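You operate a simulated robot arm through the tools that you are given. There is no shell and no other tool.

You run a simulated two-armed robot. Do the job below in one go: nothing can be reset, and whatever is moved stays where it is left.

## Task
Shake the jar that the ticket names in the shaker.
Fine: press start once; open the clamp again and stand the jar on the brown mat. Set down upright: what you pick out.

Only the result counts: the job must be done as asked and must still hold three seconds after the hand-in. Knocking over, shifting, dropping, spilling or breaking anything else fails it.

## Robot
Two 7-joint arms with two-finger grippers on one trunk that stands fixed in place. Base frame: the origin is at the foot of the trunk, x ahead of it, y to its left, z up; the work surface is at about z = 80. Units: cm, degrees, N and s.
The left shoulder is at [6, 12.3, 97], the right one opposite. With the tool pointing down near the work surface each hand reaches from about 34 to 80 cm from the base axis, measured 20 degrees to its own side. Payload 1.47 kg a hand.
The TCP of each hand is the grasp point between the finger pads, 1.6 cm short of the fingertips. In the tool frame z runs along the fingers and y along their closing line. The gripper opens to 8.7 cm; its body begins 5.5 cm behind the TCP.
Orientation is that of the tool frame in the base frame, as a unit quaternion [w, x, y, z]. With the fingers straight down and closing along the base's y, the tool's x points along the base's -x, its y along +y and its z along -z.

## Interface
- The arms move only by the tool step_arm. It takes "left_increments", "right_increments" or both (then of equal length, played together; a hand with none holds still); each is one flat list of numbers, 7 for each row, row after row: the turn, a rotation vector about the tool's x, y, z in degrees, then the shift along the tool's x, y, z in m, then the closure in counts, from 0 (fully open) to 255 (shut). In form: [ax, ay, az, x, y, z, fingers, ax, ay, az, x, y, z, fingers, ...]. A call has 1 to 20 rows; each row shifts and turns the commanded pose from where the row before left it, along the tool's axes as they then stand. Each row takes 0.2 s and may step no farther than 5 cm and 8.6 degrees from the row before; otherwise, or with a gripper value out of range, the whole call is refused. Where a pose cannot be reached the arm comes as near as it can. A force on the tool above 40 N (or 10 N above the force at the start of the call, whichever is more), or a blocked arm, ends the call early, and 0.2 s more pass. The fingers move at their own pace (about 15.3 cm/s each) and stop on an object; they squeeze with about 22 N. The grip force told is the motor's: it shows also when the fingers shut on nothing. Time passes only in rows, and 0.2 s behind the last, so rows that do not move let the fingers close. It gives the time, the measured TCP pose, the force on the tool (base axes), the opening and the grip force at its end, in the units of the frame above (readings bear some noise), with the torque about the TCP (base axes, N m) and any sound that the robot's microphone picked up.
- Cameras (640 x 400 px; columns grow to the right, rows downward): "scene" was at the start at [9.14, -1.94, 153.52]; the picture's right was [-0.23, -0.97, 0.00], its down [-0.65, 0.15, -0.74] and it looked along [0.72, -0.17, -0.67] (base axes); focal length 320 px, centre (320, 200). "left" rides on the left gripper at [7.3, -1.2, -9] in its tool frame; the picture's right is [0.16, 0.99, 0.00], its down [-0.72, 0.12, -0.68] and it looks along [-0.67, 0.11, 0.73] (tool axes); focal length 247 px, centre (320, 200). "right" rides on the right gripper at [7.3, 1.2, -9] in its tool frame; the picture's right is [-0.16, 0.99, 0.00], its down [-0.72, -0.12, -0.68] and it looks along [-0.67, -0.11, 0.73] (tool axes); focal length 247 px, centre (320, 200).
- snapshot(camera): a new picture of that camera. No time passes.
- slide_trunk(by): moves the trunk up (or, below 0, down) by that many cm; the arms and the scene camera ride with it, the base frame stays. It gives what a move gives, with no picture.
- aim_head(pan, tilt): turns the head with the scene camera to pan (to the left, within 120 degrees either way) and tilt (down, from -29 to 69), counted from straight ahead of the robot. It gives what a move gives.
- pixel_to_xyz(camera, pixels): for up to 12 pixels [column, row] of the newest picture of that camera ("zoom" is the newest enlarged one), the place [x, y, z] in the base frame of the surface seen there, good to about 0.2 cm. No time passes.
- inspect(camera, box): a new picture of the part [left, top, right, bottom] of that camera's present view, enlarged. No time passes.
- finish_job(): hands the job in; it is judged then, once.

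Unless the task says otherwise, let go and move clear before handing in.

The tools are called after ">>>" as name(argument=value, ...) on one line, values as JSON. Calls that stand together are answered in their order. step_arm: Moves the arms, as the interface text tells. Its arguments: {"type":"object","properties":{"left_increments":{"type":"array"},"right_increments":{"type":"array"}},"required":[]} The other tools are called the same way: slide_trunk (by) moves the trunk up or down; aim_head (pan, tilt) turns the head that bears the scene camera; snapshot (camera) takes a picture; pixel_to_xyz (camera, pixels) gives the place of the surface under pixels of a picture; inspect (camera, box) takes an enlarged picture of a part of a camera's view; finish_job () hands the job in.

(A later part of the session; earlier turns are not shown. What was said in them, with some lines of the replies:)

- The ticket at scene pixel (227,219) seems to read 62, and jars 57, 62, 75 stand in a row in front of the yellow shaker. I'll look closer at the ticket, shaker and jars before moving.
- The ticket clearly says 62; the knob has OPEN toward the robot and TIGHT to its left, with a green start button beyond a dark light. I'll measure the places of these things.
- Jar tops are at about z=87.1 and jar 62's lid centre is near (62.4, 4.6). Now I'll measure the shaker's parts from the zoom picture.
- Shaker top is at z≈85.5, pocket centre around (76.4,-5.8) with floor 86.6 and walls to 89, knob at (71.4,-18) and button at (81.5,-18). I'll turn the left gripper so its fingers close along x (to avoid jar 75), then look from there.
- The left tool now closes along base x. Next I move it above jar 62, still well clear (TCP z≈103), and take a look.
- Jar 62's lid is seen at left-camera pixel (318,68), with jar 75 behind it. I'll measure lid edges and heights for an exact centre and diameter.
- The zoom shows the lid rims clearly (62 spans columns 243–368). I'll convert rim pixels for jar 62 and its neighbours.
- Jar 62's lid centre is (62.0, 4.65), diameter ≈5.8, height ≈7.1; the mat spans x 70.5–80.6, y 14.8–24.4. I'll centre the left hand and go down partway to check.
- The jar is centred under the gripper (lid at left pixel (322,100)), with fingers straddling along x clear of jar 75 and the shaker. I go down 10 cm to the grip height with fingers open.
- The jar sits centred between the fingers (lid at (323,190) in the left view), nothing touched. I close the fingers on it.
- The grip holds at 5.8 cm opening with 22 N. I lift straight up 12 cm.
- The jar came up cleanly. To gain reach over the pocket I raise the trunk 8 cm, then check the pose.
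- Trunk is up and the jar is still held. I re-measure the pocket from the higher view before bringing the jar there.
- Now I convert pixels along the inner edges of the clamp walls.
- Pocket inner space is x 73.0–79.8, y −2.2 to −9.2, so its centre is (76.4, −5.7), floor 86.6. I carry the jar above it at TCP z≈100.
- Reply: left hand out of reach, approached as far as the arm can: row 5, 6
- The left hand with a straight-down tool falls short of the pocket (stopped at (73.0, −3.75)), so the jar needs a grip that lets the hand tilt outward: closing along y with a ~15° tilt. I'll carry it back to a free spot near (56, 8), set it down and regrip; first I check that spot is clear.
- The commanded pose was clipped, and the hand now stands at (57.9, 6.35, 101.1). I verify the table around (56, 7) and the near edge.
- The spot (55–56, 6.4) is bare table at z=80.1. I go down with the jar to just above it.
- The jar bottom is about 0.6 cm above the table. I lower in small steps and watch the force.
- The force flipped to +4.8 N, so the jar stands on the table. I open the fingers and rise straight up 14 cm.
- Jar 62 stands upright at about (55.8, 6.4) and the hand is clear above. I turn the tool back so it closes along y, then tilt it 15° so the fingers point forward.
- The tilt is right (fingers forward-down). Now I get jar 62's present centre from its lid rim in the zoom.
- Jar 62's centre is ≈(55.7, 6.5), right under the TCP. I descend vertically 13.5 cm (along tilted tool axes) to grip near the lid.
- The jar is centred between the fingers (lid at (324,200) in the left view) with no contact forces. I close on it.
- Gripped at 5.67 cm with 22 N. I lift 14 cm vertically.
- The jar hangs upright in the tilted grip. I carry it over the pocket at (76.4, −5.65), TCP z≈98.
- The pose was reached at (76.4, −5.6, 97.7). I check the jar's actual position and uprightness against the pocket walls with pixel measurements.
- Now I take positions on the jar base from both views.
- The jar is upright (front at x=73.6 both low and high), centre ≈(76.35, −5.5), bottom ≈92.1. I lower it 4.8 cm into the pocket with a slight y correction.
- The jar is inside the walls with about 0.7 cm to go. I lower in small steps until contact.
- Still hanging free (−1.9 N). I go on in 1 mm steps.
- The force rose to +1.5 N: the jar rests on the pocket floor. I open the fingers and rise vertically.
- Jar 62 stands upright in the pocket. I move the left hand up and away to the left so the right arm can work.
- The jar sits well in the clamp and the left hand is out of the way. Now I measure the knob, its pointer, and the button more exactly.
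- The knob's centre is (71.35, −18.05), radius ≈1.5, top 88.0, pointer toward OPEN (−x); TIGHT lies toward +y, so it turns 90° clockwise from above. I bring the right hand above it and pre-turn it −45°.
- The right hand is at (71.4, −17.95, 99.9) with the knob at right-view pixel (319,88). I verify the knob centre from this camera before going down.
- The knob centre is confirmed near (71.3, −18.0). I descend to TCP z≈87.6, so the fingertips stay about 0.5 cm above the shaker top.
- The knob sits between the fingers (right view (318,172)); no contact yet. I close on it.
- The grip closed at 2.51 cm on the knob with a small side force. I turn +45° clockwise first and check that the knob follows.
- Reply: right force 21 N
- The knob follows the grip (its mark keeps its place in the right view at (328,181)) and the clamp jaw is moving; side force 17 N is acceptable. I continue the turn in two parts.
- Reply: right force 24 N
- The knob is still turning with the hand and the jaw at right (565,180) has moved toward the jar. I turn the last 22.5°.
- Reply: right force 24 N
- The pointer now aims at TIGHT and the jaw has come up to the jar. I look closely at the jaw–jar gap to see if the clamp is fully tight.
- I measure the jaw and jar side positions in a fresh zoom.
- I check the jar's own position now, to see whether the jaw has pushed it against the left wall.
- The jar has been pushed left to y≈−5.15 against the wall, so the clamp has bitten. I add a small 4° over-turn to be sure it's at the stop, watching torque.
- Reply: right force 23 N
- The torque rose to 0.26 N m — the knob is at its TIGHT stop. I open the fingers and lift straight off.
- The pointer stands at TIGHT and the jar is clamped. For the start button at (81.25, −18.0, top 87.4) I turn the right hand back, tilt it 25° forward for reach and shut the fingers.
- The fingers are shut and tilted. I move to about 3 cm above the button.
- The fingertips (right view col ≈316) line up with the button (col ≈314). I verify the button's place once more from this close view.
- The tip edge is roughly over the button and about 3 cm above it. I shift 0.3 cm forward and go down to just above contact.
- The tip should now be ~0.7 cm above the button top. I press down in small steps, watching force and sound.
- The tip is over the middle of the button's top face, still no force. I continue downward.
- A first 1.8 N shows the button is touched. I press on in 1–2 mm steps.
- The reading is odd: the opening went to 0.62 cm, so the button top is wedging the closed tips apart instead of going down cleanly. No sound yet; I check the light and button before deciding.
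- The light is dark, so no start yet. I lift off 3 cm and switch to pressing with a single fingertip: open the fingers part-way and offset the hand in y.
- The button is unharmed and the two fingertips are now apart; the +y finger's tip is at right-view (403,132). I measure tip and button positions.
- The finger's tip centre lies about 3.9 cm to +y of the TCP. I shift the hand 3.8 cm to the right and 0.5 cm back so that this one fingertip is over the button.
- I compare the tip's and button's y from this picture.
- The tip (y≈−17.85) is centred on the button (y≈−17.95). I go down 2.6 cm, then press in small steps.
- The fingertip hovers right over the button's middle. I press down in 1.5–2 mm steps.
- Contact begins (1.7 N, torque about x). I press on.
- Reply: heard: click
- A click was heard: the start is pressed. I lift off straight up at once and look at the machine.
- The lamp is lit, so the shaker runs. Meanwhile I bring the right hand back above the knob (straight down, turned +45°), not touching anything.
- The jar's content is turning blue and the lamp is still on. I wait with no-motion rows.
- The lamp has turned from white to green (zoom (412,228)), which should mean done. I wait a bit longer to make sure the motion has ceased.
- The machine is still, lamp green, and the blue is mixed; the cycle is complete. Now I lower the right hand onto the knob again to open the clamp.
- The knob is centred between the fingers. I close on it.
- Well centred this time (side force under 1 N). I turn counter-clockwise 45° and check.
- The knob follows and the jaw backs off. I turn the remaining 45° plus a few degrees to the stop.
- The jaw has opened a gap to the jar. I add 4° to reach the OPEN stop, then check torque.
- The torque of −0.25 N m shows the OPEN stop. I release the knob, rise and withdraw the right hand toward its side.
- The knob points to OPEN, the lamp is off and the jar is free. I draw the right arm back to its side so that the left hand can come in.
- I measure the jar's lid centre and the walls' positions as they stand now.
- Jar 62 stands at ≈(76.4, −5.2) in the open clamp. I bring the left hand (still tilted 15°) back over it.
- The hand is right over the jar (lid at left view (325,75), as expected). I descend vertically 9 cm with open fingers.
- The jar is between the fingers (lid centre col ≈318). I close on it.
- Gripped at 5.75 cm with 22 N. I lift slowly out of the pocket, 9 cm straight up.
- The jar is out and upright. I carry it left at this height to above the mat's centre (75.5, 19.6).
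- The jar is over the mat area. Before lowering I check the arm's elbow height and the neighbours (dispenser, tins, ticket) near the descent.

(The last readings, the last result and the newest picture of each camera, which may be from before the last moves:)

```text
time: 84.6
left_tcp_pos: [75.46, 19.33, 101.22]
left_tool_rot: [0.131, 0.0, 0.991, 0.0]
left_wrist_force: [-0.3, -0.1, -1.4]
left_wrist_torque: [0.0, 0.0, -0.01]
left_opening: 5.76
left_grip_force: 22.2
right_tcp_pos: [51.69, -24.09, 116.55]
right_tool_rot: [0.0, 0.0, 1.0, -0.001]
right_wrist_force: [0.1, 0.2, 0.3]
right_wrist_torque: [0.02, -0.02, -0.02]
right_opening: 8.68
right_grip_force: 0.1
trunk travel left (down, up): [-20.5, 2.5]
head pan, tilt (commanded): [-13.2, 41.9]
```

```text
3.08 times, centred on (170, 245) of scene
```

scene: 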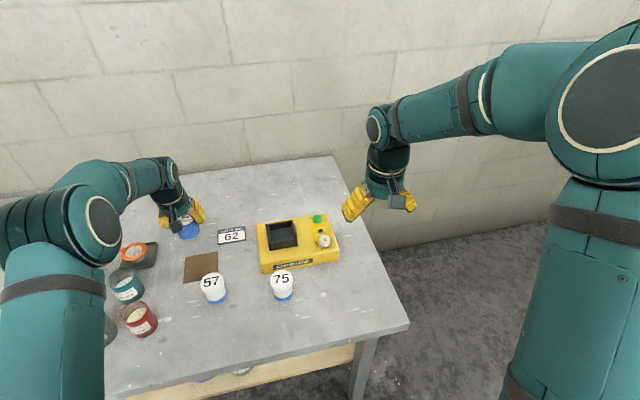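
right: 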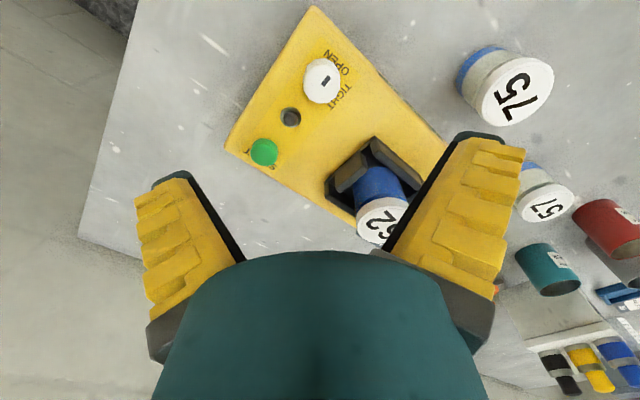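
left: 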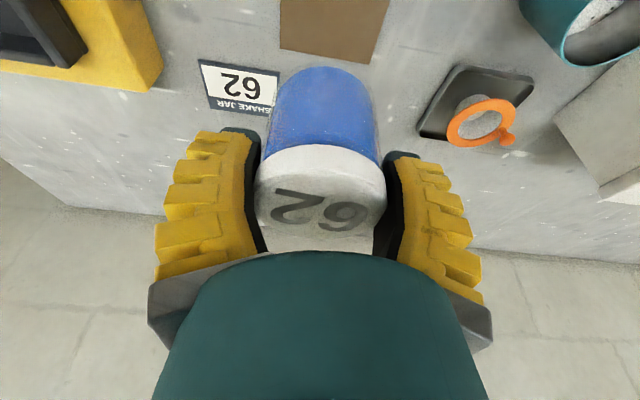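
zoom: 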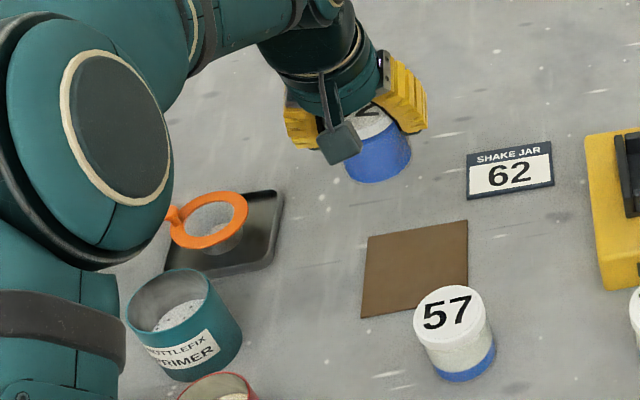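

The elbow is at z≈135, well clear, and the nearest other things are >8 cm from the descent. I measure the mat corners precisely in this zoom.

>>> pixel_to_xyz(camera="zoom", pixels=[[371, 240], [464, 224], [465, 284], [364, 314], [400, 306], [415, 268], [345, 178], [378, 181], [409, 160], [345, 165]])

```text
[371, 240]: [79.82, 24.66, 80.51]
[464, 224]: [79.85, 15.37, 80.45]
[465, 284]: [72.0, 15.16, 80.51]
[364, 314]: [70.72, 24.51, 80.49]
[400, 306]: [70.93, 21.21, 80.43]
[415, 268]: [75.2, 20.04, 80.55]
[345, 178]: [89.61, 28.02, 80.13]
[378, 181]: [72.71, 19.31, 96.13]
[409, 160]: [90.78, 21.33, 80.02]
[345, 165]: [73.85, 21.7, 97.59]
```

The mat spans x 70.5–80.1, y 15.0–24.8 (top z≈80.5), centre (75.3, 19.9). I lower the jar to just above it with a 0.5 cm y correction.

>>> step_arm(left_increments=[0, 0, 0, 0.00906, 0.005, 0.0338, 255, 0, 0, 0, 0.00906, 0, 0.0338, 255, 0, 0, 0, 0.00906, 0, 0.0338, 255, 0, 0, 0, 0.00647, 0, 0.02415, 255, 0, 0, 0, 0.00389, 0, 0.01449, 255, 0, 0, 0, 0, 0, 0, 255])

>>> snapshot(camera="left")

>>> inspect(camera="scene", box=[80, 200, 260, 310])

```text
time: 86.0
left_tcp_pos: [75.35, 20.27, 86.59]
left_tool_rot: [0.131, 0.0, 0.991, 0.0]
left_wrist_force: [0.2, -0.4, -1.9]
left_wrist_torque: [0.01, 0.0, 0.01]
left_opening: 5.77
left_grip_force: 21.9
right_tcp_pos: [51.72, -24.1, 116.51]
right_tool_rot: [0.0, 0.0, 1.0, 0.0]
right_wrist_force: [0.0, 0.1, -0.8]
right_wrist_torque: [0.01, -0.05, 0.02]
right_opening: 8.73
right_grip_force: 0.0
trunk travel left (down, up): [-20.5, 2.5]
head pan, tilt (commanded): [-13.2, 41.9]
```

```text
taken
```

left: 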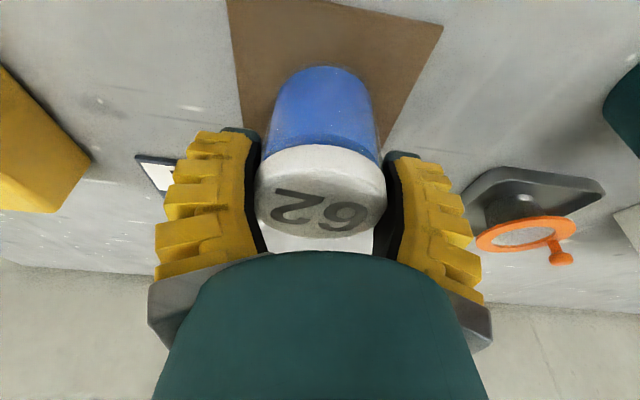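

```text
3.56 times, centred on (170, 255) of scene
```

zoom: 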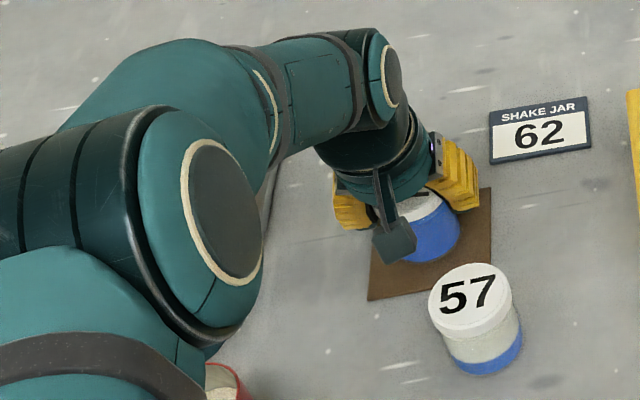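

The jar hovers ~0.6 cm over the middle of the mat. I lower in small steps until the force shows contact.

>>> step_arm(left_increments=[0, 0, 0, 0.00078, 0, 0.0029, 255, 0, 0, 0, 0.00039, 0, 0.00145, 255, 0, 0, 0, 0, 0, 0, 255])

```text
time: 86.8
left_tcp_pos: [75.32, 20.01, 86.21]
left_tool_rot: [0.131, 0.0, 0.991, 0.0]
left_wrist_force: [-0.2, 0.5, -2.1]
left_wrist_torque: [-0.01, 0.0, 0.02]
left_opening: 5.75
left_grip_force: 22.4
right_tcp_pos: [51.78, -24.11, 116.54]
right_tool_rot: [0.001, 0.0, 1.0, 0.0]
right_wrist_force: [0.4, -0.9, -0.5]
right_wrist_torque: [-0.04, -0.03, -0.02]
right_opening: 8.69
right_grip_force: 0.0
trunk travel left (down, up): [-20.5, 2.5]
head pan, tilt (commanded): [-13.2, 41.9]
```

>>> step_arm(left_increments=[0, 0, 0, 0.00026, 0, 0.00097, 255, 0, 0, 0, 0.00026, 0, 0.00097, 255, 0, 0, 0, 0, 0, 0, 255])

```text
time: 87.6
left_tcp_pos: [75.41, 20.1, 85.96]
left_tool_rot: [0.131, -0.001, 0.991, 0.0]
left_wrist_force: [0.1, 0.5, -0.7]
left_wrist_torque: [0.0, 0.01, -0.03]
left_opening: 5.77
left_grip_force: 22.1
right_tcp_pos: [51.71, -24.1, 116.6]
right_tool_rot: [0.0, 0.0, 1.0, 0.001]
right_wrist_force: [0.2, 0.0, 0.2]
right_wrist_torque: [0.02, -0.04, -0.02]
right_opening: 8.7
right_grip_force: 0.1
trunk travel left (down, up): [-20.5, 2.5]
head pan, tilt (commanded): [-13.2, 41.9]
```

The weight is easing off (−0.7 N). One more 1 mm step.

>>> step_arm(left_increments=[0, 0, 0, 0.00026, 0, 0.00097, 255, 0, 0, 0, 0, 0, 0, 255])

```text
time: 88.2
left_tcp_pos: [75.39, 20.06, 85.96]
left_tool_rot: [0.131, 0.0, 0.991, 0.0]
left_wrist_force: [0.1, 1.9, 5.9]
left_wrist_torque: [0.1, 0.19, -0.06]
left_opening: 5.78
left_grip_force: 21.8
right_tcp_pos: [51.78, -24.06, 116.52]
right_tool_rot: [0.0, 0.001, 1.0, 0.0]
right_wrist_force: [-0.1, -0.2, 0.1]
right_wrist_torque: [0.01, 0.0, 0.0]
right_opening: 8.71
right_grip_force: 0.0
trunk travel left (down, up): [-20.5, 2.5]
head pan, tilt (commanded): [-13.2, 41.9]
```

Contact at +5.9 N: the jar stands on the mat. I open the fingers and rise vertically.

>>> step_arm(left_increments=[0, 0, 0, 0, 0, 0, 90, 0, 0, 0, 0, 0, 0, 40, 0, 0, 0, 0, 0, 0, 0, 0, 0, 0, -0.00518, 0, -0.01932, 0, 0, 0, 0, -0.00906, 0, -0.0338, 0, 0, 0, 0, -0.00906, 0, -0.0338, 0, 0, 0, 0, -0.00906, 0, -0.0338, 0, 0, 0, 0, 0, 0, 0, 0])

>>> snapshot(camera="left")

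>>> snapshot(camera="scene")

```text
time: 90.0
left_tcp_pos: [75.38, 20.16, 98.45]
left_tool_rot: [0.13, 0.001, 0.991, -0.001]
left_wrist_force: [-0.2, 0.8, -0.2]
left_wrist_torque: [0.02, 0.02, 0.02]
left_opening: 8.73
left_grip_force: 0.0
right_tcp_pos: [51.83, -23.99, 116.48]
right_tool_rot: [0.0, 0.0, 1.0, 0.0]
right_wrist_force: [-0.6, -0.1, 0.9]
right_wrist_torque: [-0.02, 0.0, -0.03]
right_opening: 8.73
right_grip_force: 0.1
trunk travel left (down, up): [-20.5, 2.5]
head pan, tilt (commanded): [-13.2, 41.9]
```

```text
taken
```

left: 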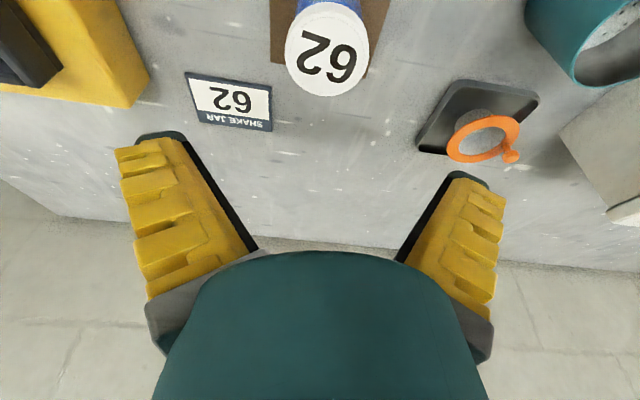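

```text
taken
```

scene: 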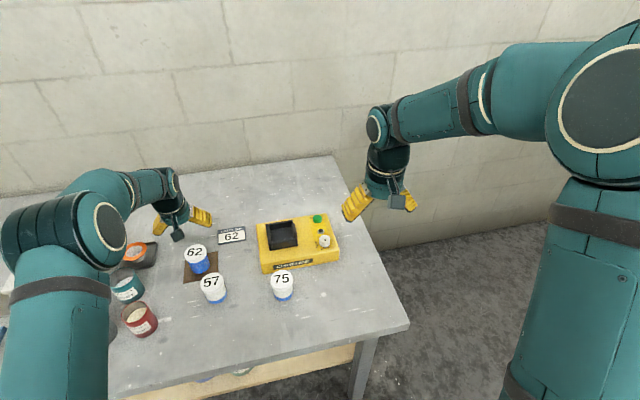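

The jar stands on the mat at scene (195,260). I raise the left hand further and draw it back clear, then check everything.

>>> step_arm(left_increments=[0, 0, 0, -0.01036, 0, -0.03864, 0, 0, 0, 0, -0.01036, 0, -0.03864, 0, 0, 0, 0, 0.0398, 0, -0.0158, 0, 0, 0, 0, 0.0398, 0, -0.0158, 0, 0, 0, 0, 0.0398, 0, -0.0158, 0, 0, 0, 0, 0, 0, 0, 0])

>>> snapshot(camera="scene")

>>> inspect(camera="scene", box=[160, 200, 350, 310])

>>> snapshot(camera="left")

```text
time: 91.4
left_tcp_pos: [62.54, 19.97, 107.73]
left_tool_rot: [0.129, 0.0, 0.992, 0.0]
left_wrist_force: [0.4, -0.4, -0.2]
left_wrist_torque: [0.01, 0.07, 0.02]
left_opening: 8.69
left_grip_force: 0.0
right_tcp_pos: [51.99, -24.1, 116.45]
right_tool_rot: [-0.002, 0.0, 1.0, 0.0]
right_wrist_force: [0.5, 0.2, 0.4]
right_wrist_torque: [0.02, 0.03, -0.02]
right_opening: 8.7
right_grip_force: 0.1
trunk travel left (down, up): [-20.5, 2.5]
head pan, tilt (commanded): [-13.2, 41.9]
```

```text
taken
```

scene: 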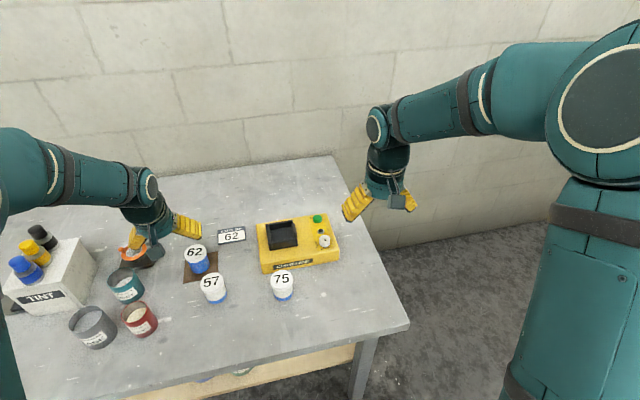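

```text
3.37 times, centred on (255, 255) of scene
```

zoom: 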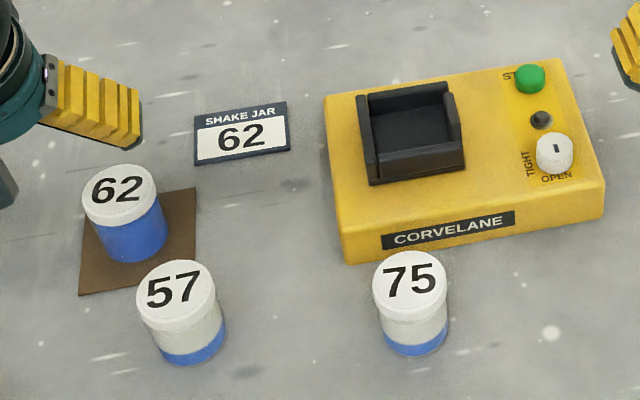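

```text
taken
```

left: 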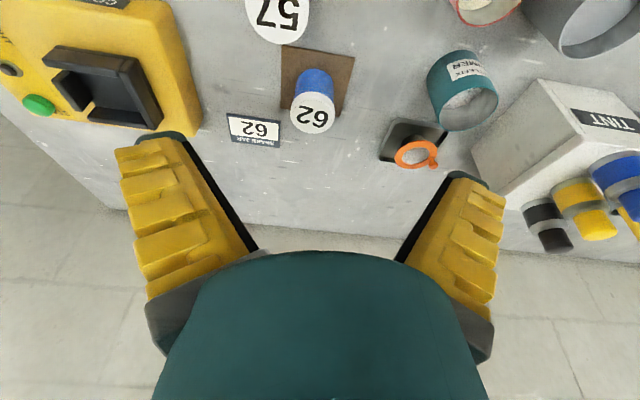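

All looks in order; I verify the positions of jar 62 on the mat and of jars 57 and 75 a last time.

>>> pixel_to_xyz(camera="zoom", pixels=[[119, 190], [84, 198], [154, 186], [130, 258], [176, 293], [410, 280], [190, 195], [85, 290], [557, 147], [430, 130]])

```text
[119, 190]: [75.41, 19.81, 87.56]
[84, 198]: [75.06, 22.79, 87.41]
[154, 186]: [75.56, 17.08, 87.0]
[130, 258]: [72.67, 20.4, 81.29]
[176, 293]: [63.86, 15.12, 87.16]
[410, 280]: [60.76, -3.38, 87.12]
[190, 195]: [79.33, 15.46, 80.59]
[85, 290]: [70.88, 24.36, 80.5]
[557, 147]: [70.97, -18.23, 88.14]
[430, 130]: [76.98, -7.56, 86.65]
```

Jar 62 stands upright at (75.4, 19.9), fully on the mat. Jars 57 and 75 have not moved, the knob is at OPEN, the pocket is empty and both hands are clear, so I hand the job in.

>>> finish_job()

```text
The job is handed in.
```

The shaking job is done and handed in: the ticket named jar 62, and it now stands upright on the brown mat.

- **Shake:** I clamped the jar and pressed start once. The lamp went white, then green when the cycle ended, and the jar's contents turned evenly blue.
- **Start button:** my first try, with closed fingertips, only touched the button. No click was heard and the lamp stayed dark. The single click came when I pressed again with one fingertip.
- **Clamp:** I turned the knob back to OPEN, and the pocket is empty.
- **Detour:** partway through I set jar 62 down briefly on a bare spot of the table to change my grip, because the first grip could not reach the pocket.
- **Everything else:** jars 57 and 75 measured where they started, and I saw nothing else shifted, spilled or knocked over. Both hands were clear before hand-in.
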